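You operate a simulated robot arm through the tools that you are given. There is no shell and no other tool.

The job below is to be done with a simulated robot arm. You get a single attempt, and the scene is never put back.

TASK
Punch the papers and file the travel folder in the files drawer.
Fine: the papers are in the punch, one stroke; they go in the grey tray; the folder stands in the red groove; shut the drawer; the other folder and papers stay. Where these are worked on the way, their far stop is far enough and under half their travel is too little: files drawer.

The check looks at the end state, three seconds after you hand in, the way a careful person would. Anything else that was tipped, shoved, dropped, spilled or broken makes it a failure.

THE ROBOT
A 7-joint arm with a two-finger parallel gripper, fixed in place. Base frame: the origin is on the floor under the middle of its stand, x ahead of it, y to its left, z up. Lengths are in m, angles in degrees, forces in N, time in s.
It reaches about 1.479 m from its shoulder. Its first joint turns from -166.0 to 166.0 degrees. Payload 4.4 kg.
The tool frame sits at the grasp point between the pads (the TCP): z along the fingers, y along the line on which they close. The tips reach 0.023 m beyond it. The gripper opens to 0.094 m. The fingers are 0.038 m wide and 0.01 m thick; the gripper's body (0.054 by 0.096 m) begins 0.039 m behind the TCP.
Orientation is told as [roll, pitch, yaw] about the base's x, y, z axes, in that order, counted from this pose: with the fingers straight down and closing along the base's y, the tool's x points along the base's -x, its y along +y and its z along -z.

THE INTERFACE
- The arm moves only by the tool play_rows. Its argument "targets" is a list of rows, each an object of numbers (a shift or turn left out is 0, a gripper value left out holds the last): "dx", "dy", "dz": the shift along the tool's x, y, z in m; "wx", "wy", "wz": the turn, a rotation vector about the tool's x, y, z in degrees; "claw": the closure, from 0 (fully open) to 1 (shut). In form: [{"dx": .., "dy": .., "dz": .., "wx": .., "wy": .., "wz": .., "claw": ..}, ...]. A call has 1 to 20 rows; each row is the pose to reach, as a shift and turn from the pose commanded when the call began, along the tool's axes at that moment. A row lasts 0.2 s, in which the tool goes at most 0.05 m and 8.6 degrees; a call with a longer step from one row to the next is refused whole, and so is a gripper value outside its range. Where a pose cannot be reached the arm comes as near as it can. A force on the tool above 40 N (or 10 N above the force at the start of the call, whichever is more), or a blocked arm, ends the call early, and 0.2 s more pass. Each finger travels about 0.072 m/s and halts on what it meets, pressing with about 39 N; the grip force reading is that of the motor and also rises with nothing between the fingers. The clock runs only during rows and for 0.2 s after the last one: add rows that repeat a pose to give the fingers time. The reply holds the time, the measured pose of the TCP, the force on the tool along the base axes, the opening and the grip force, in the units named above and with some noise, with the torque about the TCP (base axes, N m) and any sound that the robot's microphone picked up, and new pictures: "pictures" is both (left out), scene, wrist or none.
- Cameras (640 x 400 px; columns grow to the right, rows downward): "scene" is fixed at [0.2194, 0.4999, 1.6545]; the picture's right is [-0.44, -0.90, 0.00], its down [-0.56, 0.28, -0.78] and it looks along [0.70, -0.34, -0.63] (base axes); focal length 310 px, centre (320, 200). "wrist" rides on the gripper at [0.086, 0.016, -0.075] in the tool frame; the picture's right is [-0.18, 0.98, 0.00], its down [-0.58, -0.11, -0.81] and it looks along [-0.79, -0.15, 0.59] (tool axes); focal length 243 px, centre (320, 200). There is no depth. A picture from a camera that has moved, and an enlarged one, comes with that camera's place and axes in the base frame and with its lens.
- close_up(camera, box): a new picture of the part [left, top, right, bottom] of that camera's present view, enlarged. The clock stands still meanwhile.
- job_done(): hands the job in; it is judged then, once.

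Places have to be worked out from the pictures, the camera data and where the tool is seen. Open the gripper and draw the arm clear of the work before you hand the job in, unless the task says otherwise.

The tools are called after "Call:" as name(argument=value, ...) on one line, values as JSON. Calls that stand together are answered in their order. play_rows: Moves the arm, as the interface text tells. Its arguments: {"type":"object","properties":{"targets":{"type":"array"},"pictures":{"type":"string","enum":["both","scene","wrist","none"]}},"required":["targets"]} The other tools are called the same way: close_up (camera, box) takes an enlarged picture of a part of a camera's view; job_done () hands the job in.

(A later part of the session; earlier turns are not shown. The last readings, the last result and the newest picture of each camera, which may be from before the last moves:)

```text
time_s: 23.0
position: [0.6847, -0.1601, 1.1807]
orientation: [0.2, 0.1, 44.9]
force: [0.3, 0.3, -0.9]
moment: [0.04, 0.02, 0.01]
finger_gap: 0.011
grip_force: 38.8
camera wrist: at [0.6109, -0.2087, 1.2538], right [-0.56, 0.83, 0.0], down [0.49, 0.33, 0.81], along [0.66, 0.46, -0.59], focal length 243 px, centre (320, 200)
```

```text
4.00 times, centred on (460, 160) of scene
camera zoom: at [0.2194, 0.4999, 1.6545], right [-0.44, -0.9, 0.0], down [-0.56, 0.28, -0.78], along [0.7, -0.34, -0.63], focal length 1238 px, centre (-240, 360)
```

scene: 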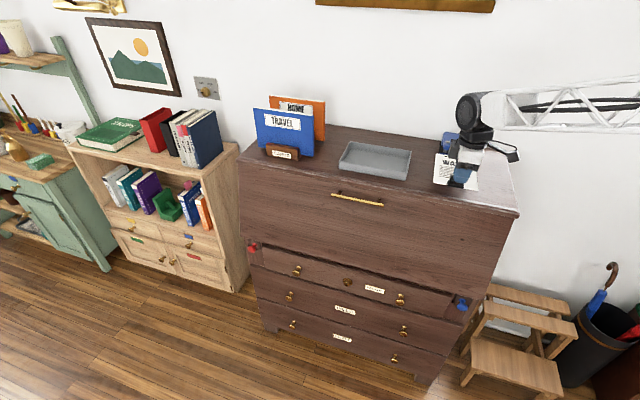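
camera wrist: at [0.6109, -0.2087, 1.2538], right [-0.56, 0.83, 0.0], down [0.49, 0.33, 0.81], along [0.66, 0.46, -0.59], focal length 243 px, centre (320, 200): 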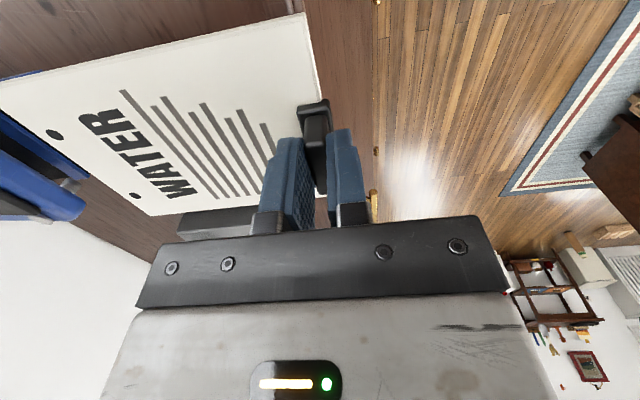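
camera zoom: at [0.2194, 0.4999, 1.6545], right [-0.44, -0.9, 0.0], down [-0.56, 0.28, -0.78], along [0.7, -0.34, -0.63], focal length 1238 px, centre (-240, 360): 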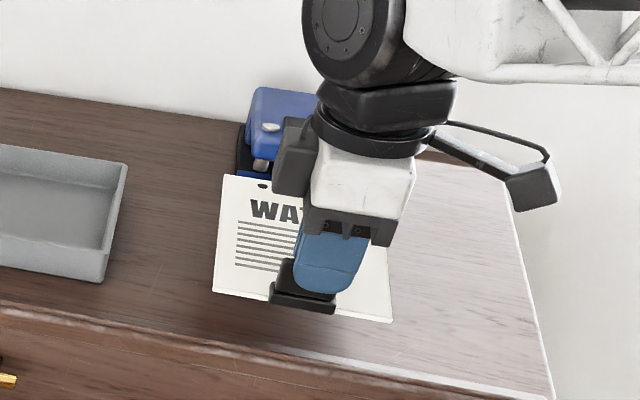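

The papers came out cleanly and hang level in the grip. Since the tray interior is ~0.21×0.157 m with its long side along the bureau, I'll turn the papers 90° while carrying them over the tray.

Call:
play_rows(targets=[{"dz": -0.03}, {"dz": -0.06}, {"dz": -0.08, "wz": 4}, {"dx": -0.03, "dy": -0.01, "dz": -0.08, "wz": 12}, {"dx": -0.06, "dy": -0.025, "dz": -0.08, "wz": 20}, {"dx": -0.09, "dy": -0.04, "dz": -0.08, "wz": 28}, {"dx": -0.12, "dy": -0.05, "dz": -0.08, "wz": 36}, {"dx": -0.15, "dy": -0.06, "dz": -0.08, "wz": 44}, {"dx": -0.18, "dy": -0.07, "dz": -0.08, "wz": 52}, {"dx": -0.21, "dy": -0.08, "dz": -0.08, "wz": 60}, {"dx": -0.24, "dy": -0.09, "dz": -0.08, "wz": 68}, {"dx": -0.27, "dy": -0.1, "dz": -0.08, "wz": 76}, {"dx": -0.3, "dy": -0.115, "dz": -0.08, "wz": 84}, {"dx": -0.334, "dy": -0.13, "dz": -0.08, "wz": 90}, {"dx": -0.334, "dy": -0.13, "dz": -0.08, "wz": 90}, {"dx": -0.334, "dy": -0.13, "dz": -0.08, "wz": 90}])

Call:
close_up(camera="scene", box=[310, 90, 450, 190])

```text
time_s: 26.4
position: [1.0131, -0.0177, 1.2605]
orientation: [0.0, 0.0, -44.9]
force: [0.2, 0.5, -1.7]
moment: [0.04, 0.0, 0.03]
finger_gap: 0.0108
grip_force: 39.3
camera wrist: at [0.9629, 0.0554, 1.3336], right [0.83, 0.56, 0.0], down [0.33, -0.49, 0.81], along [0.46, -0.67, -0.59], focal length 243 px, centre (320, 200)
```

scene: 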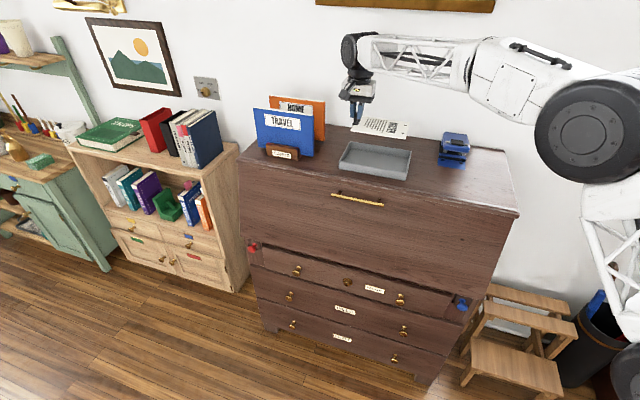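
wrist: 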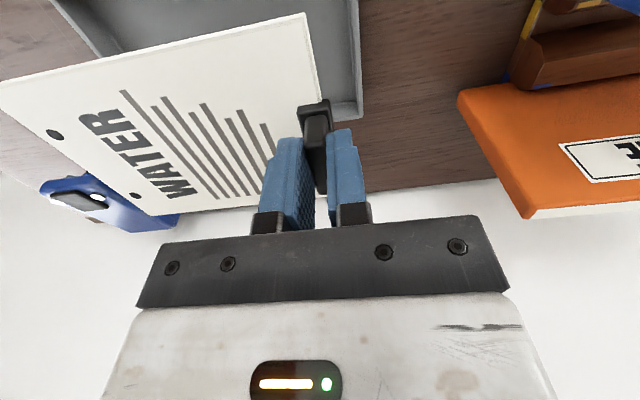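

```text
4.00 times, centred on (380, 140) of scene
camera zoom: at [0.2194, 0.4999, 1.6545], right [-0.44, -0.9, 0.0], down [-0.56, 0.28, -0.78], along [0.7, -0.34, -0.63], focal length 1238 px, centre (80, 440)
```

zoom: 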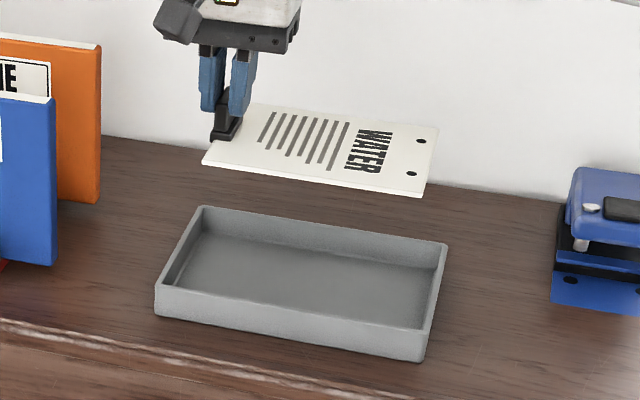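

The papers are level over the tray. I'll lower to just above the rim and check alignment there, where parallax is small.

Call:
play_rows(targets=[{"dx": -0.005, "dz": 0.03}, {"dx": -0.005, "dz": 0.06}, {"dx": -0.005, "dz": 0.08}, {"dx": -0.005, "dz": 0.09}, {"dx": -0.005, "dz": 0.09}])

Call:
close_up(camera="scene", box=[320, 110, 430, 190])

Call:
close_up(camera="wrist", box=[0, 0, 420, 240])

```text
time_s: 27.6
position: [1.0143, -0.0213, 1.1697]
orientation: [0.0, 0.0, -45.0]
force: [1.6, -0.5, -1.3]
moment: [0.02, -0.04, 0.0]
finger_gap: 0.0108
grip_force: 39.4
camera wrist: at [0.9646, 0.0525, 1.2425], right [0.83, 0.56, 0.0], down [0.33, -0.49, 0.81], along [0.46, -0.66, -0.59], focal length 243 px, centre (320, 200)
```

scene: 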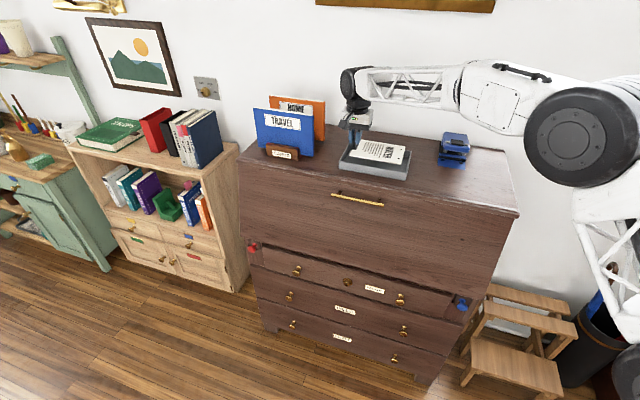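
wrist: 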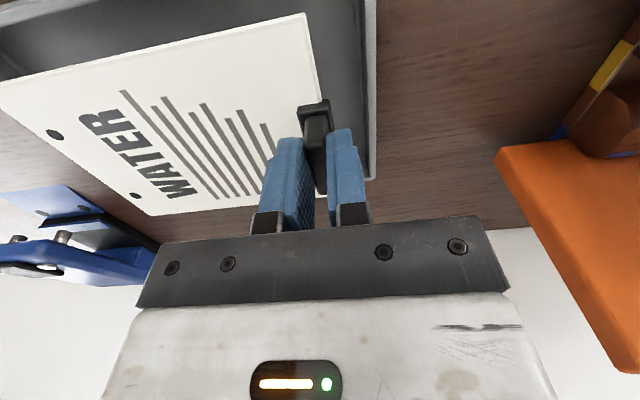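

```text
5.00 times, centred on (375, 150) of scene
camera zoom: at [0.2194, 0.4999, 1.6545], right [-0.44, -0.9, 0.0], down [-0.56, 0.28, -0.78], along [0.7, -0.34, -0.63], focal length 1548 px, centre (45, 450)
```

zoom: 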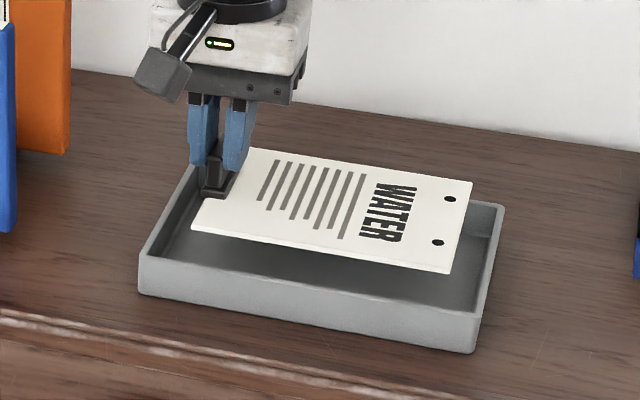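

```text
1.52 times, centred on (210, 120) of wrist
camera zoom: at [0.9646, 0.0525, 1.2425], right [0.83, 0.56, 0.0], down [0.33, -0.49, 0.81], along [0.46, -0.66, -0.59], focal length 370 px, centre (488, 322)
```

zoom: 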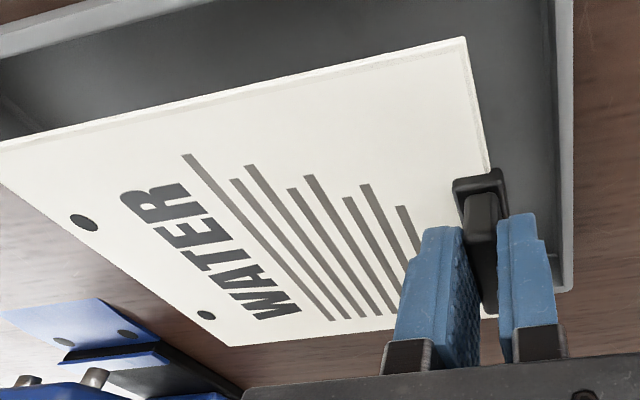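

Comparing rays, the papers sit about 5 mm too far forward in the tray opening; lengthwise they are centred. I'll shift 5 mm back and lower to just above the tray floor, watching the force.

Call:
play_rows(targets=[{"dx": -0.005}, {"dx": -0.005, "dz": 0.012}, {"dx": -0.005, "dz": 0.024}, {"dx": -0.005, "dz": 0.032}, {"dx": -0.005, "dz": 0.036}, {"dx": -0.005, "dz": 0.038}])

Call:
close_up(camera="scene", box=[320, 110, 430, 190])

Call:
close_up(camera="wrist", box=[0, 0, 420, 240])

```text
time_s: 28.8
position: [1.0196, -0.022, 1.1405]
orientation: [0.3, -0.3, -45.0]
force: [-0.2, -0.4, 6.3]
moment: [-0.26, -0.31, 0.0]
finger_gap: 0.0111
grip_force: 39.0
stopped in row 5: the force on the tool passed its limit at 44 N (the readings are from after the stop); the commanded pose is now the measured one
camera wrist: at [0.9677, 0.0501, 1.2139], right [0.83, 0.56, 0.01], down [0.33, -0.49, 0.81], along [0.46, -0.67, -0.59], focal length 243 px, centre (320, 200)
```

scene: 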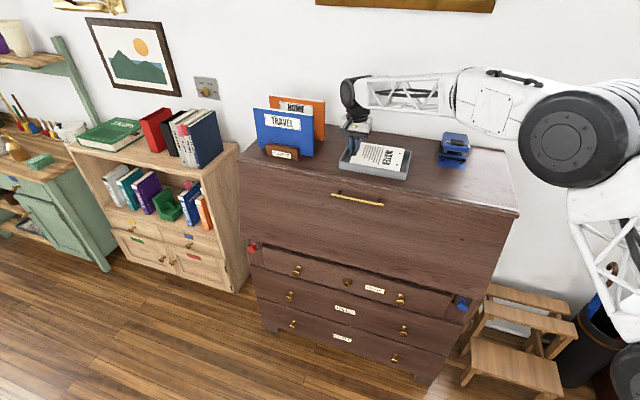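
wrist: 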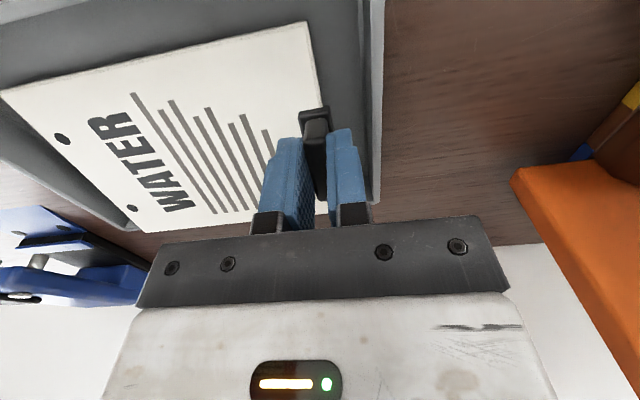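

```text
5.00 times, centred on (375, 150) of scene
camera zoom: at [0.2194, 0.4999, 1.6545], right [-0.44, -0.9, 0.0], down [-0.56, 0.28, -0.78], along [0.7, -0.34, -0.63], focal length 1548 px, centre (45, 450)
```

zoom: 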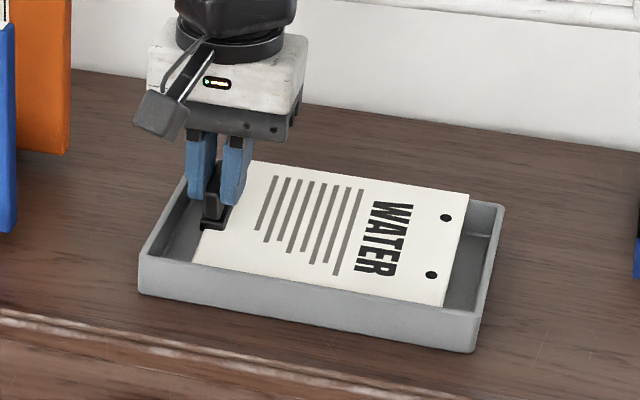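

```text
1.52 times, centred on (210, 120) of wrist
camera zoom: at [0.9677, 0.0501, 1.2139], right [0.83, 0.56, 0.01], down [0.33, -0.49, 0.81], along [0.46, -0.67, -0.59], focal length 370 px, centre (488, 322)
```

zoom: 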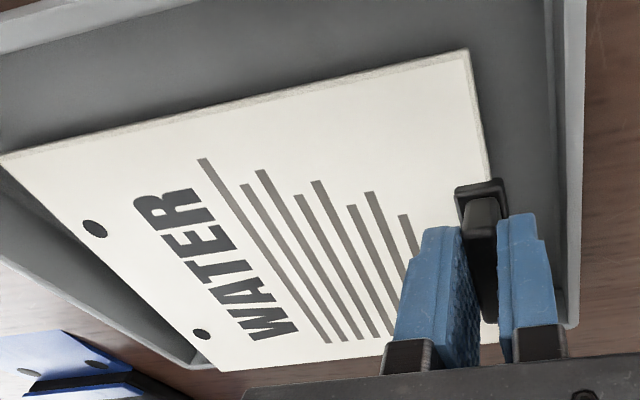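

The papers caught on the tray's back rim (back edge ~1.5 cm higher than the front), so the tray sits closer than I estimated (rim ≈1.105). I'll lift, shift 9 mm forward, level the tool and re-check.

Call:
play_rows(targets=[{"dz": -0.012}, {"dz": -0.028, "wx": 0.3, "wy": 0.3}, {"dx": 0.005, "dz": -0.028, "wx": 0.3, "wy": 0.3}, {"dx": 0.009, "dz": -0.028, "wx": 0.3, "wy": 0.3}, {"dx": 0.009, "dz": -0.028, "wx": 0.3, "wy": 0.3}])

Call:
close_up(camera="scene", box=[330, 120, 420, 190])

Call:
close_up(camera="wrist", box=[0, 0, 420, 240])

```text
time_s: 30.0
position: [1.0115, -0.0162, 1.1664]
orientation: [-0.1, 0.1, -45.0]
force: [-1.3, 0.5, -0.5]
moment: [0.02, -0.01, -0.02]
finger_gap: 0.0108
grip_force: 38.8
camera wrist: at [0.9614, 0.0577, 1.2408], right [0.82, 0.57, 0.0], down [0.34, -0.49, 0.81], along [0.45, -0.66, -0.59], focal length 243 px, centre (320, 200)
```

scene: 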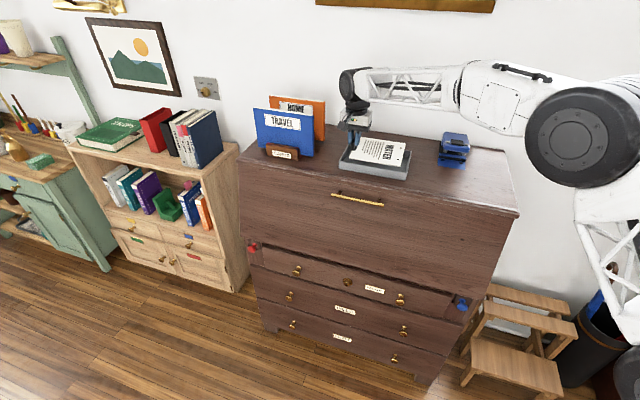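
wrist: 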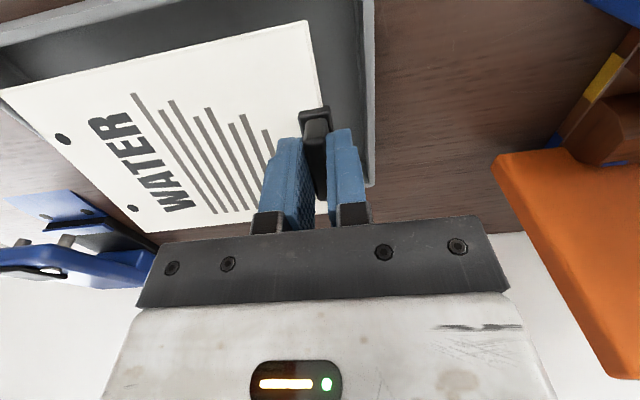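

```text
5.71 times, centred on (375, 155) of scene
camera zoom: at [0.2194, 0.4999, 1.6545], right [-0.44, -0.9, 0.0], down [-0.56, 0.28, -0.78], along [0.7, -0.34, -0.63], focal length 1769 px, centre (6, 457)
```

zoom: 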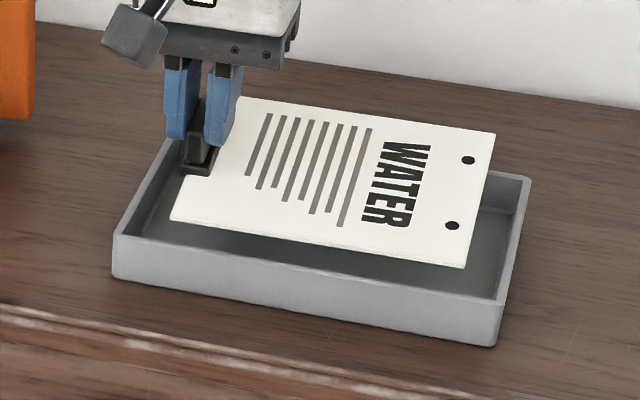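

```text
1.52 times, centred on (210, 120) of wrist
camera zoom: at [0.9614, 0.0577, 1.2408], right [0.82, 0.57, 0.0], down [0.34, -0.49, 0.81], along [0.45, -0.66, -0.59], focal length 370 px, centre (488, 322)
```

zoom: 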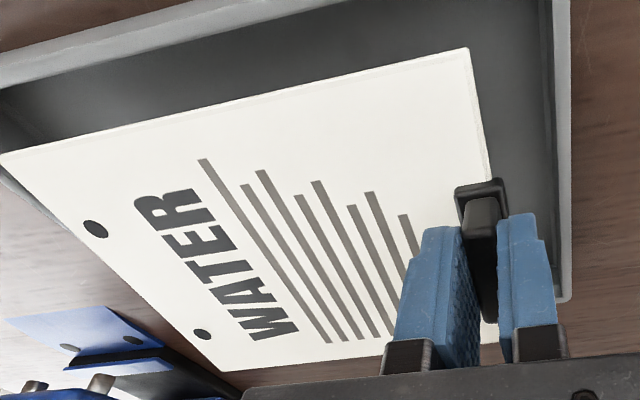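

Seen from both cameras the tray opening now spans n≈-0.66…-0.80 and the (slightly rolled) papers fit inside it. I'll nudge 3 mm further forward and lower gently.

Call:
play_rows(targets=[{"dx": 0.003}, {"dx": 0.003, "dz": 0.01}, {"dx": 0.003, "dz": 0.02}, {"dx": 0.003, "dz": 0.025}, {"dx": 0.003, "dz": 0.028}, {"dx": 0.003, "dz": 0.03}, {"dx": 0.003, "dz": 0.032}])

Call:
close_up(camera="scene", box=[330, 120, 420, 190])

Call:
close_up(camera="wrist", box=[0, 0, 420, 240])

```text
time_s: 31.6
position: [1.0104, -0.0155, 1.1378]
orientation: [0.0, 0.1, -45.0]
force: [1.5, 1.4, 4.6]
moment: [0.26, 0.12, -0.1]
finger_gap: 0.011
grip_force: 38.7
camera wrist: at [0.9602, 0.058, 1.2107], right [0.83, 0.56, 0.0], down [0.33, -0.49, 0.81], along [0.46, -0.66, -0.59], focal length 243 px, centre (320, 200)
```

scene: 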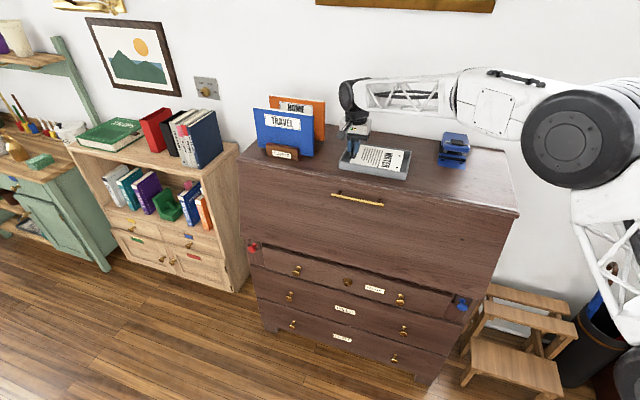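
wrist: 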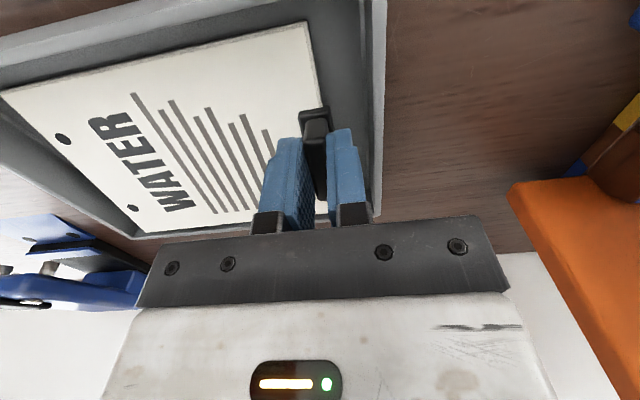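

```text
5.71 times, centred on (375, 155) of scene
camera zoom: at [0.2194, 0.4999, 1.6545], right [-0.44, -0.9, 0.0], down [-0.56, 0.28, -0.78], along [0.7, -0.34, -0.63], focal length 1769 px, centre (6, 457)
```

zoom: 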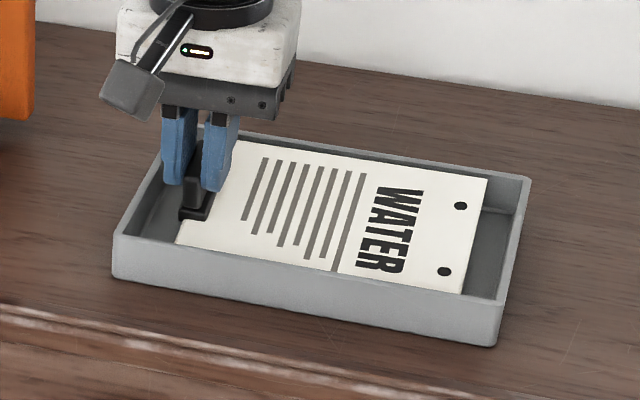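

```text
1.52 times, centred on (210, 120) of wrist
camera zoom: at [0.9602, 0.058, 1.2107], right [0.83, 0.56, 0.0], down [0.33, -0.49, 0.81], along [0.46, -0.66, -0.59], focal length 370 px, centre (488, 322)
```

zoom: 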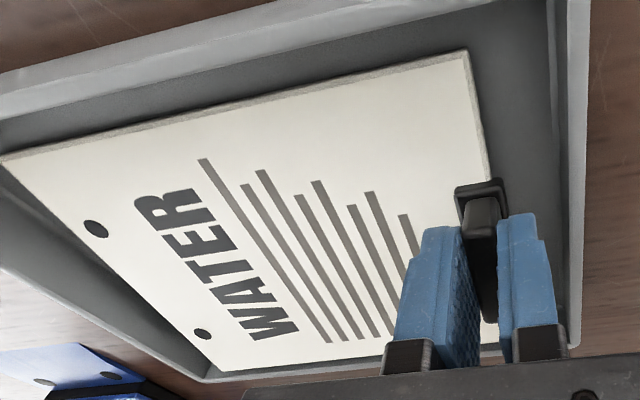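

The papers are now inside the tray walls with the front edge touching the floor (4.6 N). I'll lower a few more millimetres so they flatten, then check.

Call:
play_rows(targets=[{"dz": 0.001}, {"dz": 0.002}, {"dz": 0.003}, {"dz": 0.004}, {"dz": 0.005}, {"dz": 0.006}])

Call:
close_up(camera="scene", box=[330, 120, 420, 190])

Call:
close_up(camera="wrist", box=[0, 0, 420, 240])

```text
time_s: 33.0
position: [1.0106, -0.0149, 1.1297]
orientation: [0.0, 0.1, -44.9]
force: [4.6, -6.3, 22.8]
moment: [0.7, 0.56, 0.02]
finger_gap: 0.0111
grip_force: 38.9
camera wrist: at [0.9599, 0.0585, 1.203], right [0.83, 0.56, 0.0], down [0.34, -0.49, 0.81], along [0.45, -0.66, -0.59], focal length 243 px, centre (320, 200)
```

scene: 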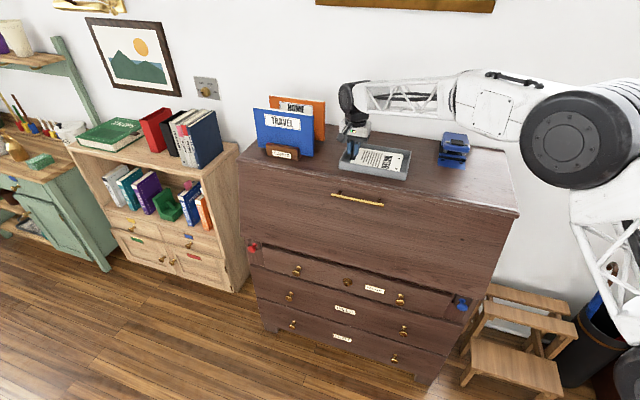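
wrist: 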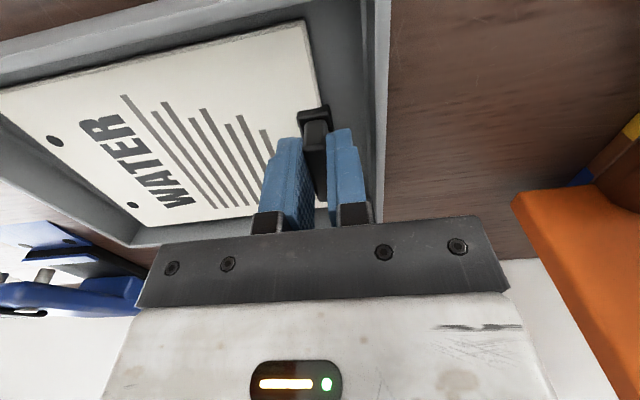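

```text
5.71 times, centred on (375, 155) of scene
camera zoom: at [0.2194, 0.4999, 1.6545], right [-0.44, -0.9, 0.0], down [-0.56, 0.28, -0.78], along [0.7, -0.34, -0.63], focal length 1769 px, centre (6, 457)
```

zoom: 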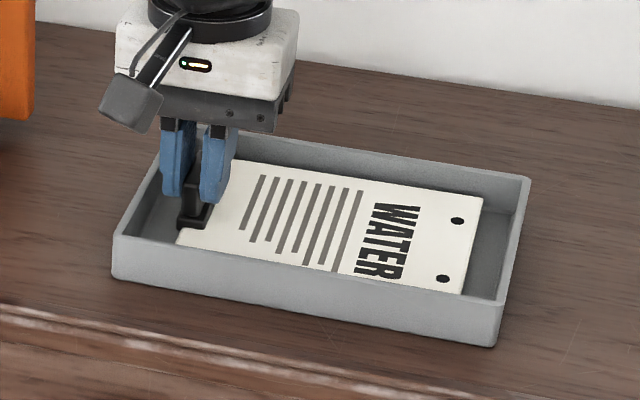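

```text
1.52 times, centred on (210, 120) of wrist
camera zoom: at [0.9599, 0.0585, 1.203], right [0.83, 0.56, 0.0], down [0.34, -0.49, 0.81], along [0.45, -0.66, -0.59], focal length 370 px, centre (488, 322)
```

zoom: 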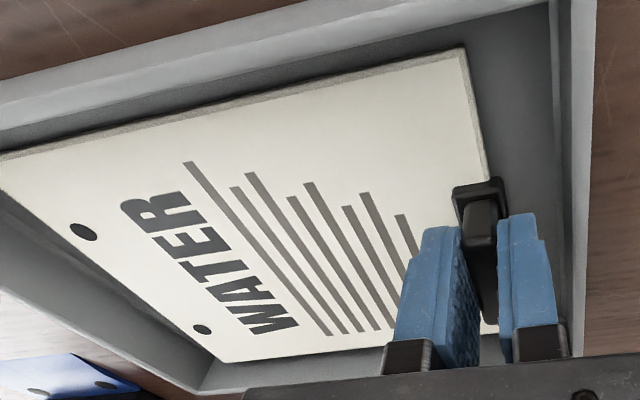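

The papers lie essentially flat inside the tray. I'll relieve the pressure, open the fingers a little (the left wall is near), and lift straight up.

Call:
play_rows(targets=[{"dz": -0.002}, {"dz": -0.002, "claw": 0.7}, {"dz": -0.002, "claw": 0.7}, {"dz": -0.002, "claw": 0.7}, {"dz": -0.01, "claw": 0.7}, {"dz": -0.03, "claw": 0.7}, {"dz": -0.06, "claw": 0.7}, {"dz": -0.1, "claw": 0.7}, {"dz": -0.15, "claw": 0.5}])

Call:
close_up(camera="scene", box=[330, 120, 420, 190])

```text
time_s: 35.0
position: [1.0152, -0.0188, 1.2793]
orientation: [-0.2, 0.2, -45.0]
force: [0.5, -0.1, -0.6]
moment: [-0.01, 0.02, -0.01]
finger_gap: 0.047
grip_force: 0.1
camera wrist: at [0.9651, 0.0552, 1.3533], right [0.83, 0.56, 0.0], down [0.34, -0.49, 0.8], along [0.45, -0.66, -0.59], focal length 243 px, centre (320, 200)
```

scene: 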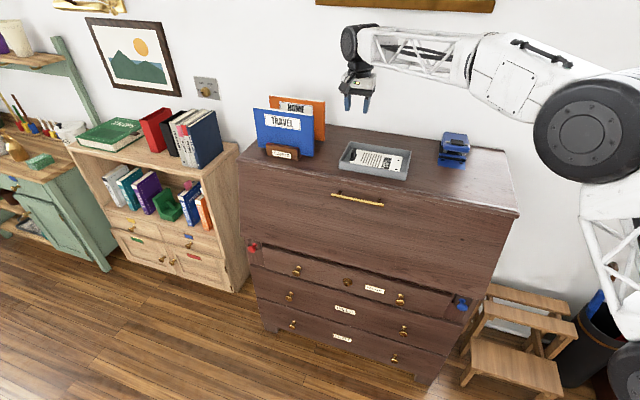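
wrist: 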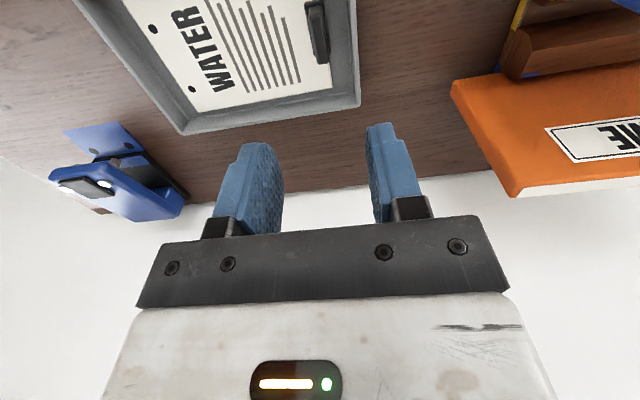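

```text
5.71 times, centred on (375, 155) of scene
camera zoom: at [0.2194, 0.4999, 1.6545], right [-0.44, -0.9, 0.0], down [-0.56, 0.28, -0.78], along [0.7, -0.34, -0.63], focal length 1769 px, centre (6, 457)
```

zoom: 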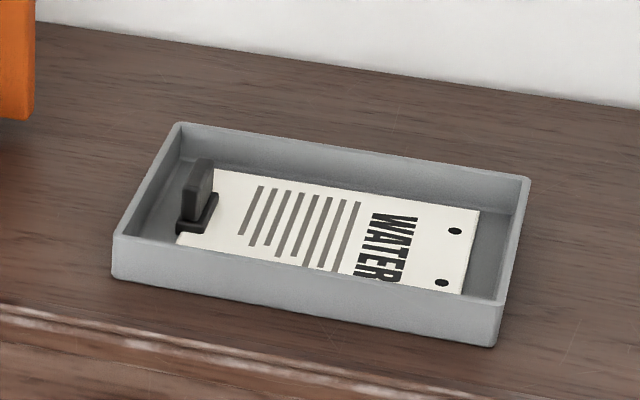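

The papers lie flat in the tray. Next is the FILES drawer: its knobs compute to about a≈0.89 and 0.40, z≈0.475, on a face near n≈-0.53. I'll back out in front of the bureau and look.

Call:
play_rows(targets=[{"dx": 0.045, "wx": -0.2, "wy": -0.2}, {"dx": 0.09, "wx": -0.2, "wy": -0.2}, {"dx": 0.135, "wx": -0.2, "wy": -0.2}, {"dx": 0.18, "wx": -0.2, "wy": -0.2}, {"dx": 0.225, "wx": -0.2, "wy": -0.2}, {"dx": 0.27, "wx": -0.2, "wy": -0.2}, {"dx": 0.315, "wx": -0.2, "wy": -0.2}, {"dx": 0.36, "dy": 0.01, "wx": -0.2, "wy": -0.2}, {"dx": 0.4, "dy": 0.03, "wx": -0.2, "wy": -0.2}, {"dx": 0.43, "dy": 0.06, "wx": -0.2, "wy": -0.2}, {"dx": 0.45, "dy": 0.1, "wx": -0.2, "wy": -0.2}, {"dx": 0.45, "dy": 0.14, "wx": -0.2, "wy": -0.2}, {"dx": 0.45, "dy": 0.14, "dz": 0.04, "wx": -0.2, "wy": -0.2}, {"dx": 0.45, "dy": 0.14, "dz": 0.085, "wx": -0.2, "wy": -0.2}, {"dx": 0.45, "dy": 0.14, "dz": 0.13, "wx": -0.2, "wy": -0.2}, {"dx": 0.45, "dy": 0.14, "dz": 0.175, "wx": -0.2, "wy": -0.2}, {"dx": 0.45, "dy": 0.14, "dz": 0.22, "wx": -0.2, "wy": -0.2}, {"dx": 0.45, "dy": 0.14, "dz": 0.265, "wx": -0.2, "wy": -0.2}, {"dx": 0.45, "dy": 0.14, "dz": 0.31, "wx": -0.2, "wy": -0.2}])

```text
time_s: 39.0
position: [0.7932, 0.403, 0.9743]
orientation: [0.4, -0.1, -45.0]
force: [-0.4, 1.5, 1.2]
moment: [-0.03, 0.02, 0.01]
finger_gap: 0.0472
grip_force: 0.1
camera wrist: at [0.7426, 0.4758, 1.047], right [0.83, 0.56, 0.0], down [0.33, -0.49, 0.81], along [0.46, -0.66, -0.59], focal length 243 px, centre (320, 200)
```

scene: 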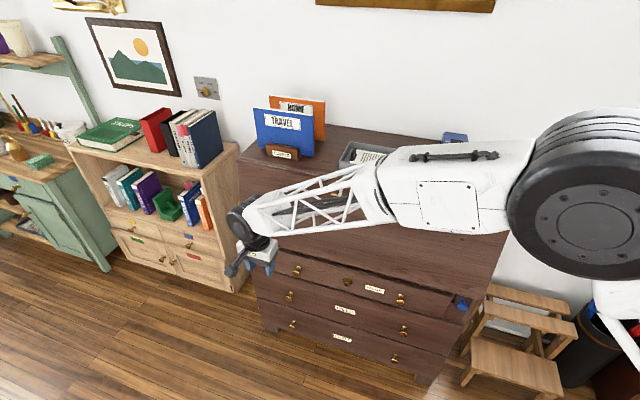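
wrist: 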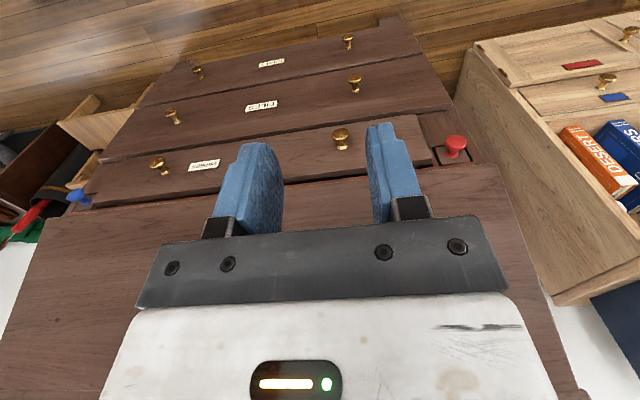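

Triangulating from both cameras, the left FILES knob is at about a=0.882, n=-0.485, z=0.505. Let me look at it closely before choosing the grasp.

Call:
close_up(camera="wrist", box=[140, 20, 480, 200])

Call:
close_up(camera="scene", box=[240, 240, 440, 380])

```text
1.88 times, centred on (310, 110) of wrist
camera zoom: at [0.7426, 0.4758, 1.047], right [0.83, 0.56, 0.0], down [0.33, -0.49, 0.81], along [0.46, -0.66, -0.59], focal length 457 px, centre (339, 369)
```

zoom: 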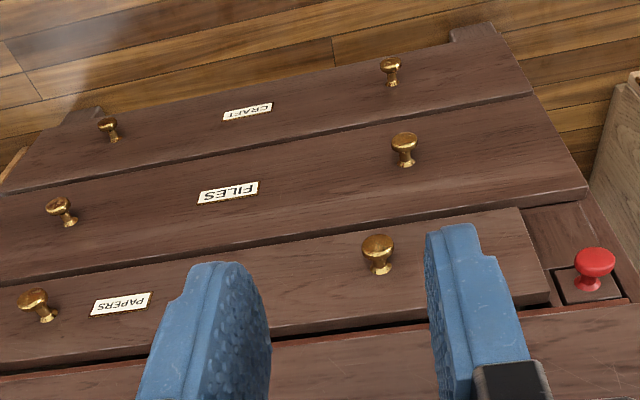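

```text
2.86 times, centred on (340, 310) of scene
camera zoom: at [0.2194, 0.4999, 1.6545], right [-0.44, -0.9, 0.0], down [-0.56, 0.28, -0.78], along [0.7, -0.34, -0.63], focal length 884 px, centre (263, -114)
```

zoom: 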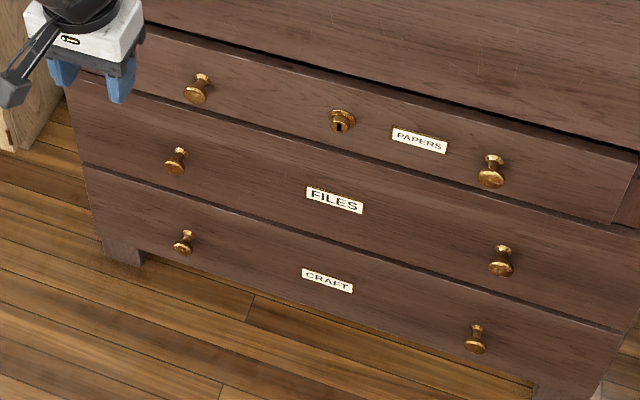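

The knobs are mushroom-shaped. I'll come at the left FILES knob from the front with the tool tilted about 55° from vertical, fingers closing sideways on the knob; first go to a stand-off pose.

Call:
play_rows(targets=[{"dx": 0.0, "dy": 0.003, "dz": 0.03, "wx": 0.4, "wy": -5, "claw": 0.3}, {"dx": 0.0, "dy": 0.006, "dz": 0.07, "wx": 0.4, "wy": -10, "claw": 0.3}, {"dx": 0.0, "dy": 0.01, "dz": 0.11, "wx": 0.4, "wy": -15, "claw": 0.3}, {"dx": 0.0, "dy": 0.014, "dz": 0.15, "wx": 0.4, "wy": -20, "claw": 0.3}, {"dx": 0.0, "dy": 0.018, "dz": 0.19, "wx": 0.4, "wy": -25, "claw": 0.3}, {"dx": -0.01, "dy": 0.022, "dz": 0.23, "wx": 0.4, "wy": -30, "claw": 0.3}, {"dx": -0.02, "dy": 0.026, "dz": 0.27, "wx": 0.4, "wy": -35, "claw": 0.3}, {"dx": -0.03, "dy": 0.03, "dz": 0.31, "wx": 0.4, "wy": -40, "claw": 0.3}, {"dx": -0.045, "dy": 0.033, "dz": 0.35, "wx": 0.4, "wy": -45, "claw": 0.3}, {"dx": -0.06, "dy": 0.036, "dz": 0.385, "wx": 0.4, "wy": -50, "claw": 0.3}, {"dx": -0.084, "dy": 0.036, "dz": 0.414, "wx": 0.4, "wy": -55, "claw": 0.3}, {"dx": -0.084, "dy": 0.036, "dz": 0.414, "wx": 0.4, "wy": -55, "claw": 0.3}])

Call:
close_up(camera="wrist", box=[160, 20, 480, 220])

```text
time_s: 41.6
position: [0.8793, 0.368, 0.5564]
orientation: [-0.3, -55.0, -44.9]
force: [0.2, 0.1, 0.5]
moment: [0.0, 0.0, 0.04]
finger_gap: 0.0656
grip_force: 0.1
camera wrist: at [0.8122, 0.4585, 0.5262], right [0.77, 0.62, 0.15], down [-0.31, 0.16, 0.94], along [0.56, -0.77, 0.31], focal length 243 px, centre (320, 200)
```

scene: 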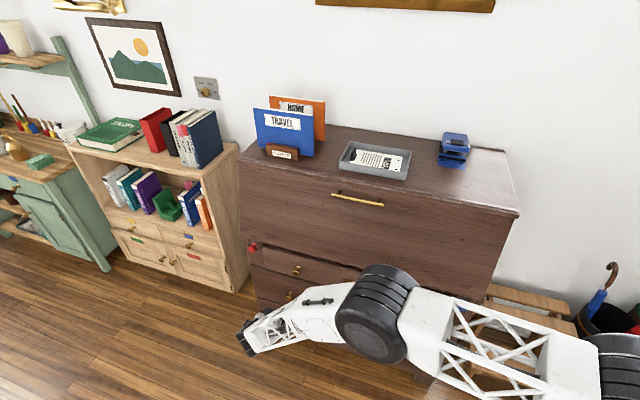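
wrist: 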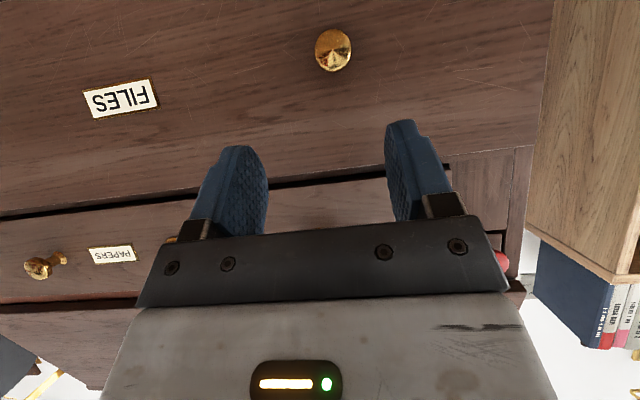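

```text
2.00 times, centred on (320, 120) of wrist
camera zoom: at [0.8122, 0.4585, 0.5262], right [0.77, 0.62, 0.15], down [-0.31, 0.16, 0.94], along [0.56, -0.77, 0.31], focal length 485 px, centre (320, 360)
```

zoom: 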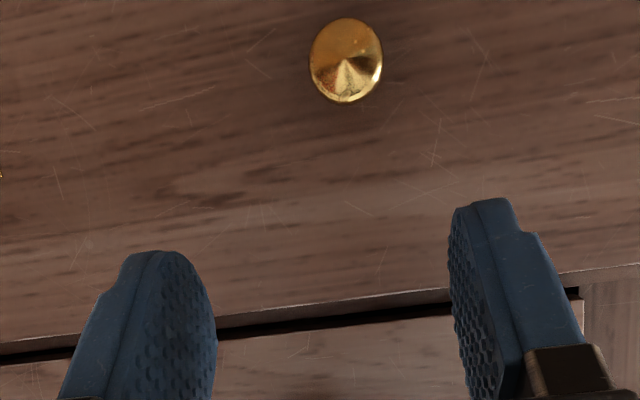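

With the closer view, the knob resolves to a≈0.890, n≈-0.50, z≈0.472 (≈32 mm head, close to the drawer face at n≈-0.52). I'll tilt to 70° and move to a pre-grasp 7 cm short of it.

Call:
play_rows(targets=[{"dx": 0.004, "dy": 0.003, "dz": 0.027, "wy": -5}, {"dx": 0.008, "dy": 0.006, "dz": 0.054, "wy": -10}, {"dx": 0.0118, "dy": 0.008, "dz": 0.0797, "wy": -15}, {"dx": 0.0118, "dy": 0.008, "dz": 0.0797, "wy": -15}])

Call:
close_up(camera="wrist", box=[160, 20, 480, 220])

```text
time_s: 42.6
position: [0.9233, 0.3317, 0.5015]
orientation: [-0.5, -70.1, -44.7]
force: [-0.5, 0.3, 0.5]
moment: [0.0, -0.03, -0.03]
finger_gap: 0.0659
grip_force: 0.0
camera wrist: at [0.8638, 0.4141, 0.4442], right [0.74, 0.65, 0.17], down [-0.47, 0.32, 0.82], along [0.48, -0.69, 0.54], focal length 243 px, centre (320, 200)
```

scene: 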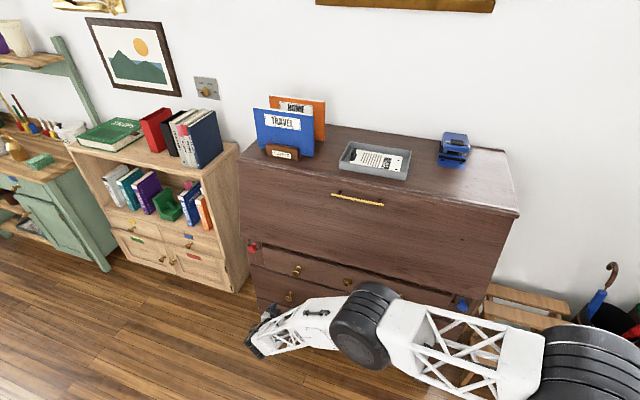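
wrist: 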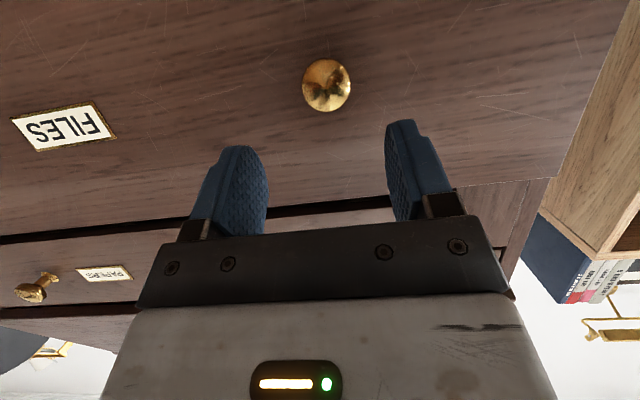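

```text
2.00 times, centred on (320, 120) of wrist
camera zoom: at [0.8638, 0.4141, 0.4442], right [0.74, 0.65, 0.17], down [-0.47, 0.32, 0.82], along [0.48, -0.69, 0.54], focal length 485 px, centre (320, 360)
```

zoom: 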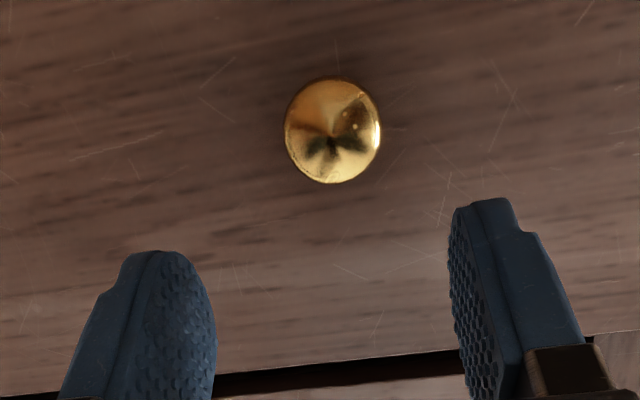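

The knob triangulates to (a 0.891, n -0.497, z 0.470). I'll advance along the tool axis so the pads straddle the knob head.

Call:
play_rows(targets=[{"dx": 0.0005, "dy": 0.001, "dz": 0.02}, {"dx": 0.001, "dy": 0.002, "dz": 0.04}, {"dx": 0.0015, "dy": 0.004, "dz": 0.055}, {"dx": 0.0017, "dy": 0.004, "dz": 0.065}, {"dx": 0.0017, "dy": 0.004, "dz": 0.071}, {"dx": 0.0017, "dy": 0.004, "dz": 0.071}], pictures="wrist")

Call:
close_up(camera="wrist", box=[160, 60, 480, 240])

```text
time_s: 44.0
position: [0.9726, 0.2884, 0.476]
orientation: [-0.6, -70.1, -44.6]
force: [0.6, 0.4, 0.5]
moment: [0.03, 0.01, -0.01]
finger_gap: 0.0659
grip_force: 0.2
camera wrist: at [0.9123, 0.3717, 0.4179], right [0.74, 0.65, 0.17], down [-0.47, 0.32, 0.82], along [0.48, -0.69, 0.54], focal length 243 px, centre (320, 200)
```

wrist: 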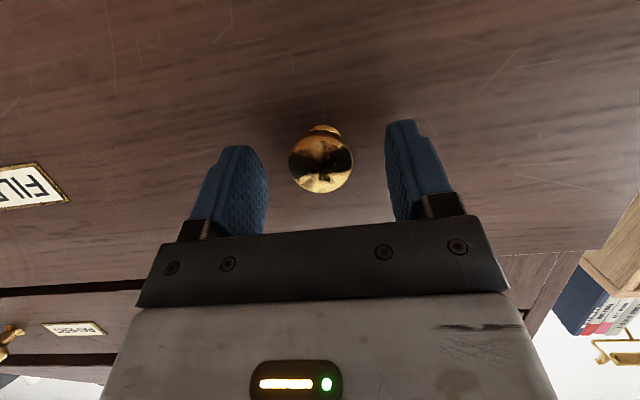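

```text
2.00 times, centred on (320, 150) of wrist
camera zoom: at [0.9123, 0.3717, 0.4179], right [0.74, 0.65, 0.17], down [-0.47, 0.32, 0.82], along [0.48, -0.69, 0.54], focal length 485 px, centre (320, 300)
```

zoom: 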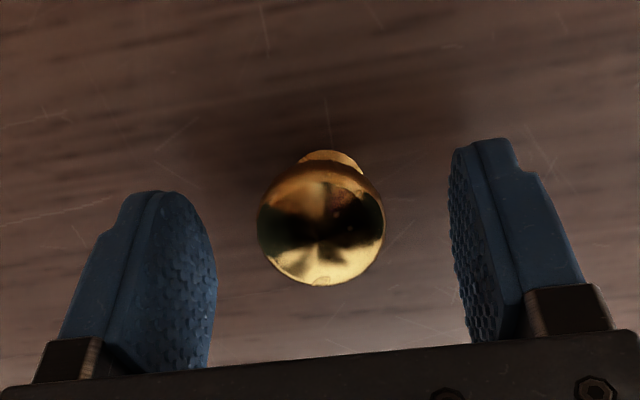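

The head sits squarely between the pads without contact. Closing the gripper on it now.

Call:
play_rows(targets=[{"dz": 0.0, "claw": 1}, {"dz": 0.0, "claw": 1}, {"dz": 0.0, "claw": 1}, {"dz": 0.0, "claw": 1}], pictures="wrist")

```text
time_s: 45.0
position: [0.9717, 0.2875, 0.4747]
orientation: [-0.6, -70.1, -44.6]
force: [-8.2, -5.2, 5.3]
moment: [-0.15, -0.01, -0.09]
finger_gap: 0.0338
grip_force: 44.8
camera wrist: at [0.9121, 0.3715, 0.418], right [0.74, 0.65, 0.17], down [-0.47, 0.32, 0.82], along [0.48, -0.69, 0.54], focal length 243 px, centre (320, 200)
```

wrist: 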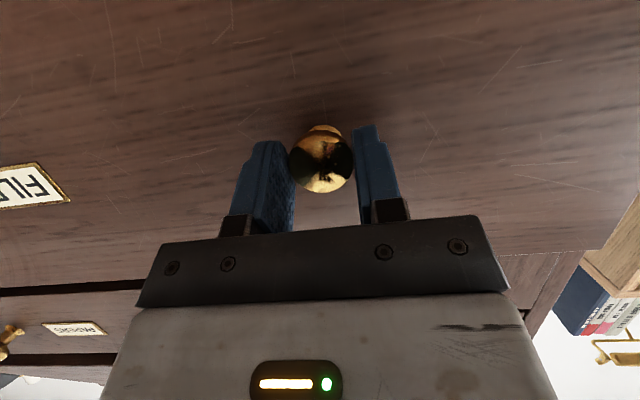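

The gap of 34 mm shows the knob is held. I'll pull outward along +n gradually.

Call:
play_rows(targets=[{"dx": 0.0014, "dy": -0.001, "dz": -0.0038}, {"dx": 0.0034, "dy": -0.001, "dz": -0.0094}, {"dx": 0.0068, "dy": -0.001, "dz": -0.0188}, {"dx": 0.0103, "dy": -0.001, "dz": -0.0282}, {"dx": 0.0137, "dy": -0.001, "dz": -0.0376}, {"dx": 0.0171, "dy": -0.001, "dz": -0.047}, {"dx": 0.0205, "dy": -0.001, "dz": -0.0564}, {"dx": 0.0239, "dy": -0.001, "dz": -0.0658}, {"dx": 0.0274, "dy": -0.001, "dz": -0.0752}, {"dx": 0.0308, "dy": -0.001, "dz": -0.0846}])

```text
time_s: 46.7
position: [0.9269, 0.3336, 0.4746]
orientation: [-0.4, -70.0, -44.6]
force: [7.4, 7.3, -10.6]
moment: [-0.08, -0.09, 0.54]
finger_gap: 0.0336
grip_force: 45.1
stopped in row 8: the force on the tool passed its limit at 44 N (the readings are from after the stop); the commanded pose is now the measured one
camera wrist: at [0.8674, 0.4159, 0.4181], right [0.74, 0.65, 0.17], down [-0.47, 0.32, 0.82], along [0.48, -0.69, 0.54], focal length 243 px, centre (320, 200)
```

scene: 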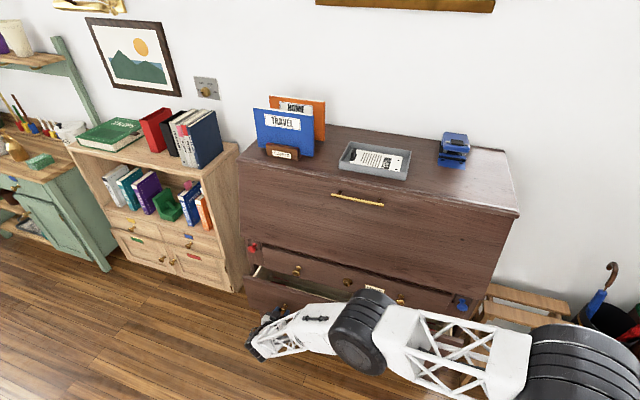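
wrist: 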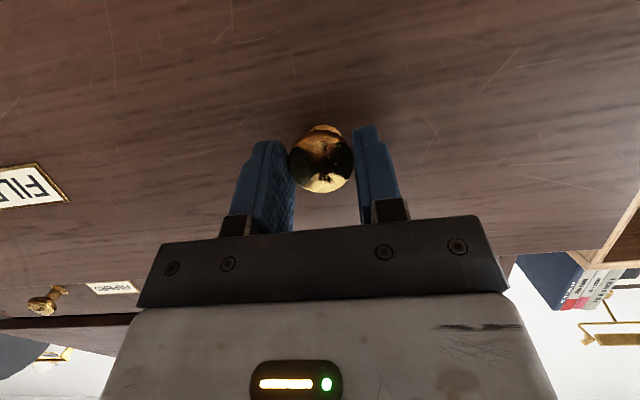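

The drawer opened ~6 cm before the force limit tripped, with some sideways/vertical load. I'll continue more slowly, easing ~1 mm left and down.

Call:
play_rows(targets=[{"dx": 0.003, "dy": 0.001, "dz": -0.0045}, {"dx": 0.005, "dy": 0.001, "dz": -0.0105}, {"dx": 0.0071, "dy": 0.001, "dz": -0.0165}, {"dx": 0.0093, "dy": 0.001, "dz": -0.0225}, {"dx": 0.0115, "dy": 0.001, "dz": -0.0285}, {"dx": 0.0137, "dy": 0.001, "dz": -0.0345}, {"dx": 0.0159, "dy": 0.001, "dz": -0.0405}, {"dx": 0.018, "dy": 0.001, "dz": -0.0465}, {"dx": 0.0202, "dy": 0.001, "dz": -0.0525}, {"dx": 0.0224, "dy": 0.001, "dz": -0.0585}, {"dx": 0.0246, "dy": 0.001, "dz": -0.0645}, {"dx": 0.0268, "dy": 0.001, "dz": -0.0705}, {"dx": 0.029, "dy": 0.001, "dz": -0.0765}, {"dx": 0.0312, "dy": 0.001, "dz": -0.0825}, {"dx": 0.0334, "dy": 0.001, "dz": -0.0885}, {"dx": 0.0356, "dy": 0.001, "dz": -0.0945}])

```text
time_s: 47.2
position: [0.9235, 0.3366, 0.4743]
orientation: [-0.4, -70.2, -44.9]
force: [-5.2, -6.2, 4.7]
moment: [-0.35, -0.16, 0.19]
finger_gap: 0.0338
grip_force: 45.2
stopped in row 2: the force on the tool passed its limit at 45 N (the readings are from after the stop); the commanded pose is now the measured one
camera wrist: at [0.8634, 0.4207, 0.4178], right [0.74, 0.65, 0.17], down [-0.47, 0.32, 0.82], along [0.48, -0.69, 0.55], focal length 243 px, centre (320, 200)
```

scene: 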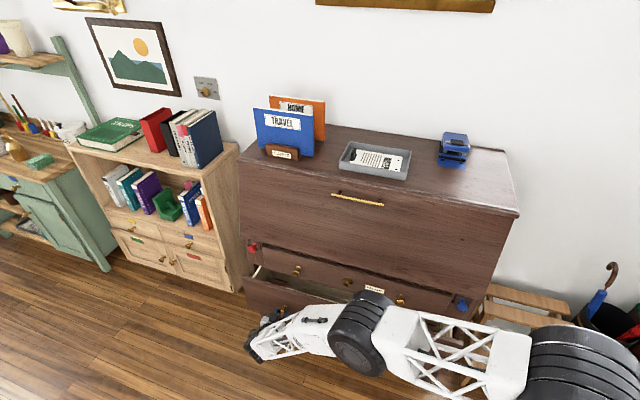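
wrist: 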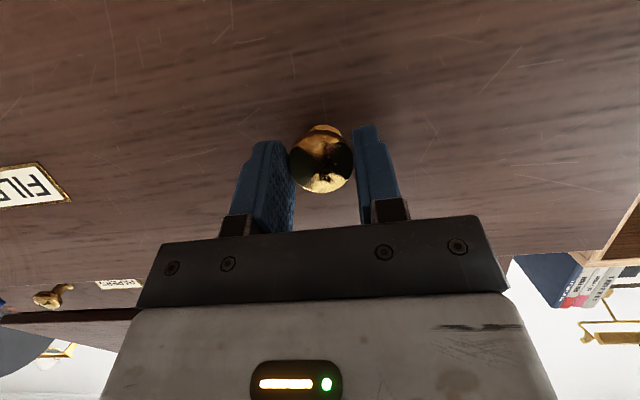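

The drawer resists strongly after ~7 cm. I need to see whether my own arm is in its way; looking closer.

Call:
close_up(camera="scene", box=[230, 230, 500, 400])

Call:
close_up(camera="wrist", box=[0, 180, 260, 340])

```text
2.35 times, centred on (365, 315) of scene
camera zoom: at [0.2194, 0.4999, 1.6545], right [-0.44, -0.9, 0.0], down [-0.56, 0.28, -0.78], along [0.7, -0.34, -0.63], focal length 728 px, centre (214, -71)
```

zoom: 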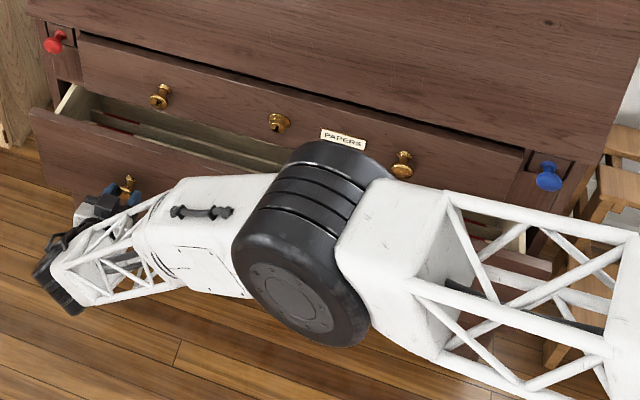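

```text
2.46 times, centred on (130, 260) of wrist
camera zoom: at [0.8634, 0.4207, 0.4178], right [0.74, 0.65, 0.17], down [-0.47, 0.32, 0.82], along [0.48, -0.69, 0.55], focal length 597 px, centre (788, 52)
```

zoom: 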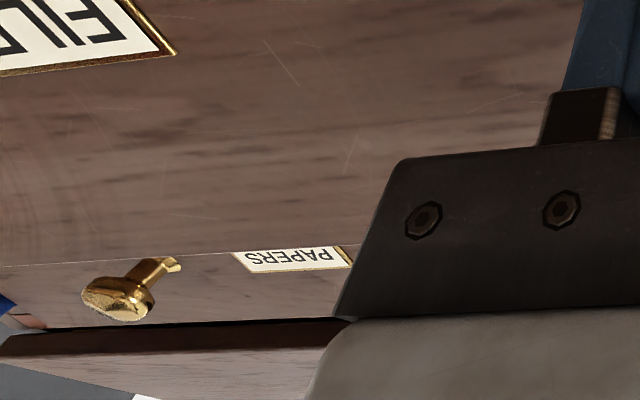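

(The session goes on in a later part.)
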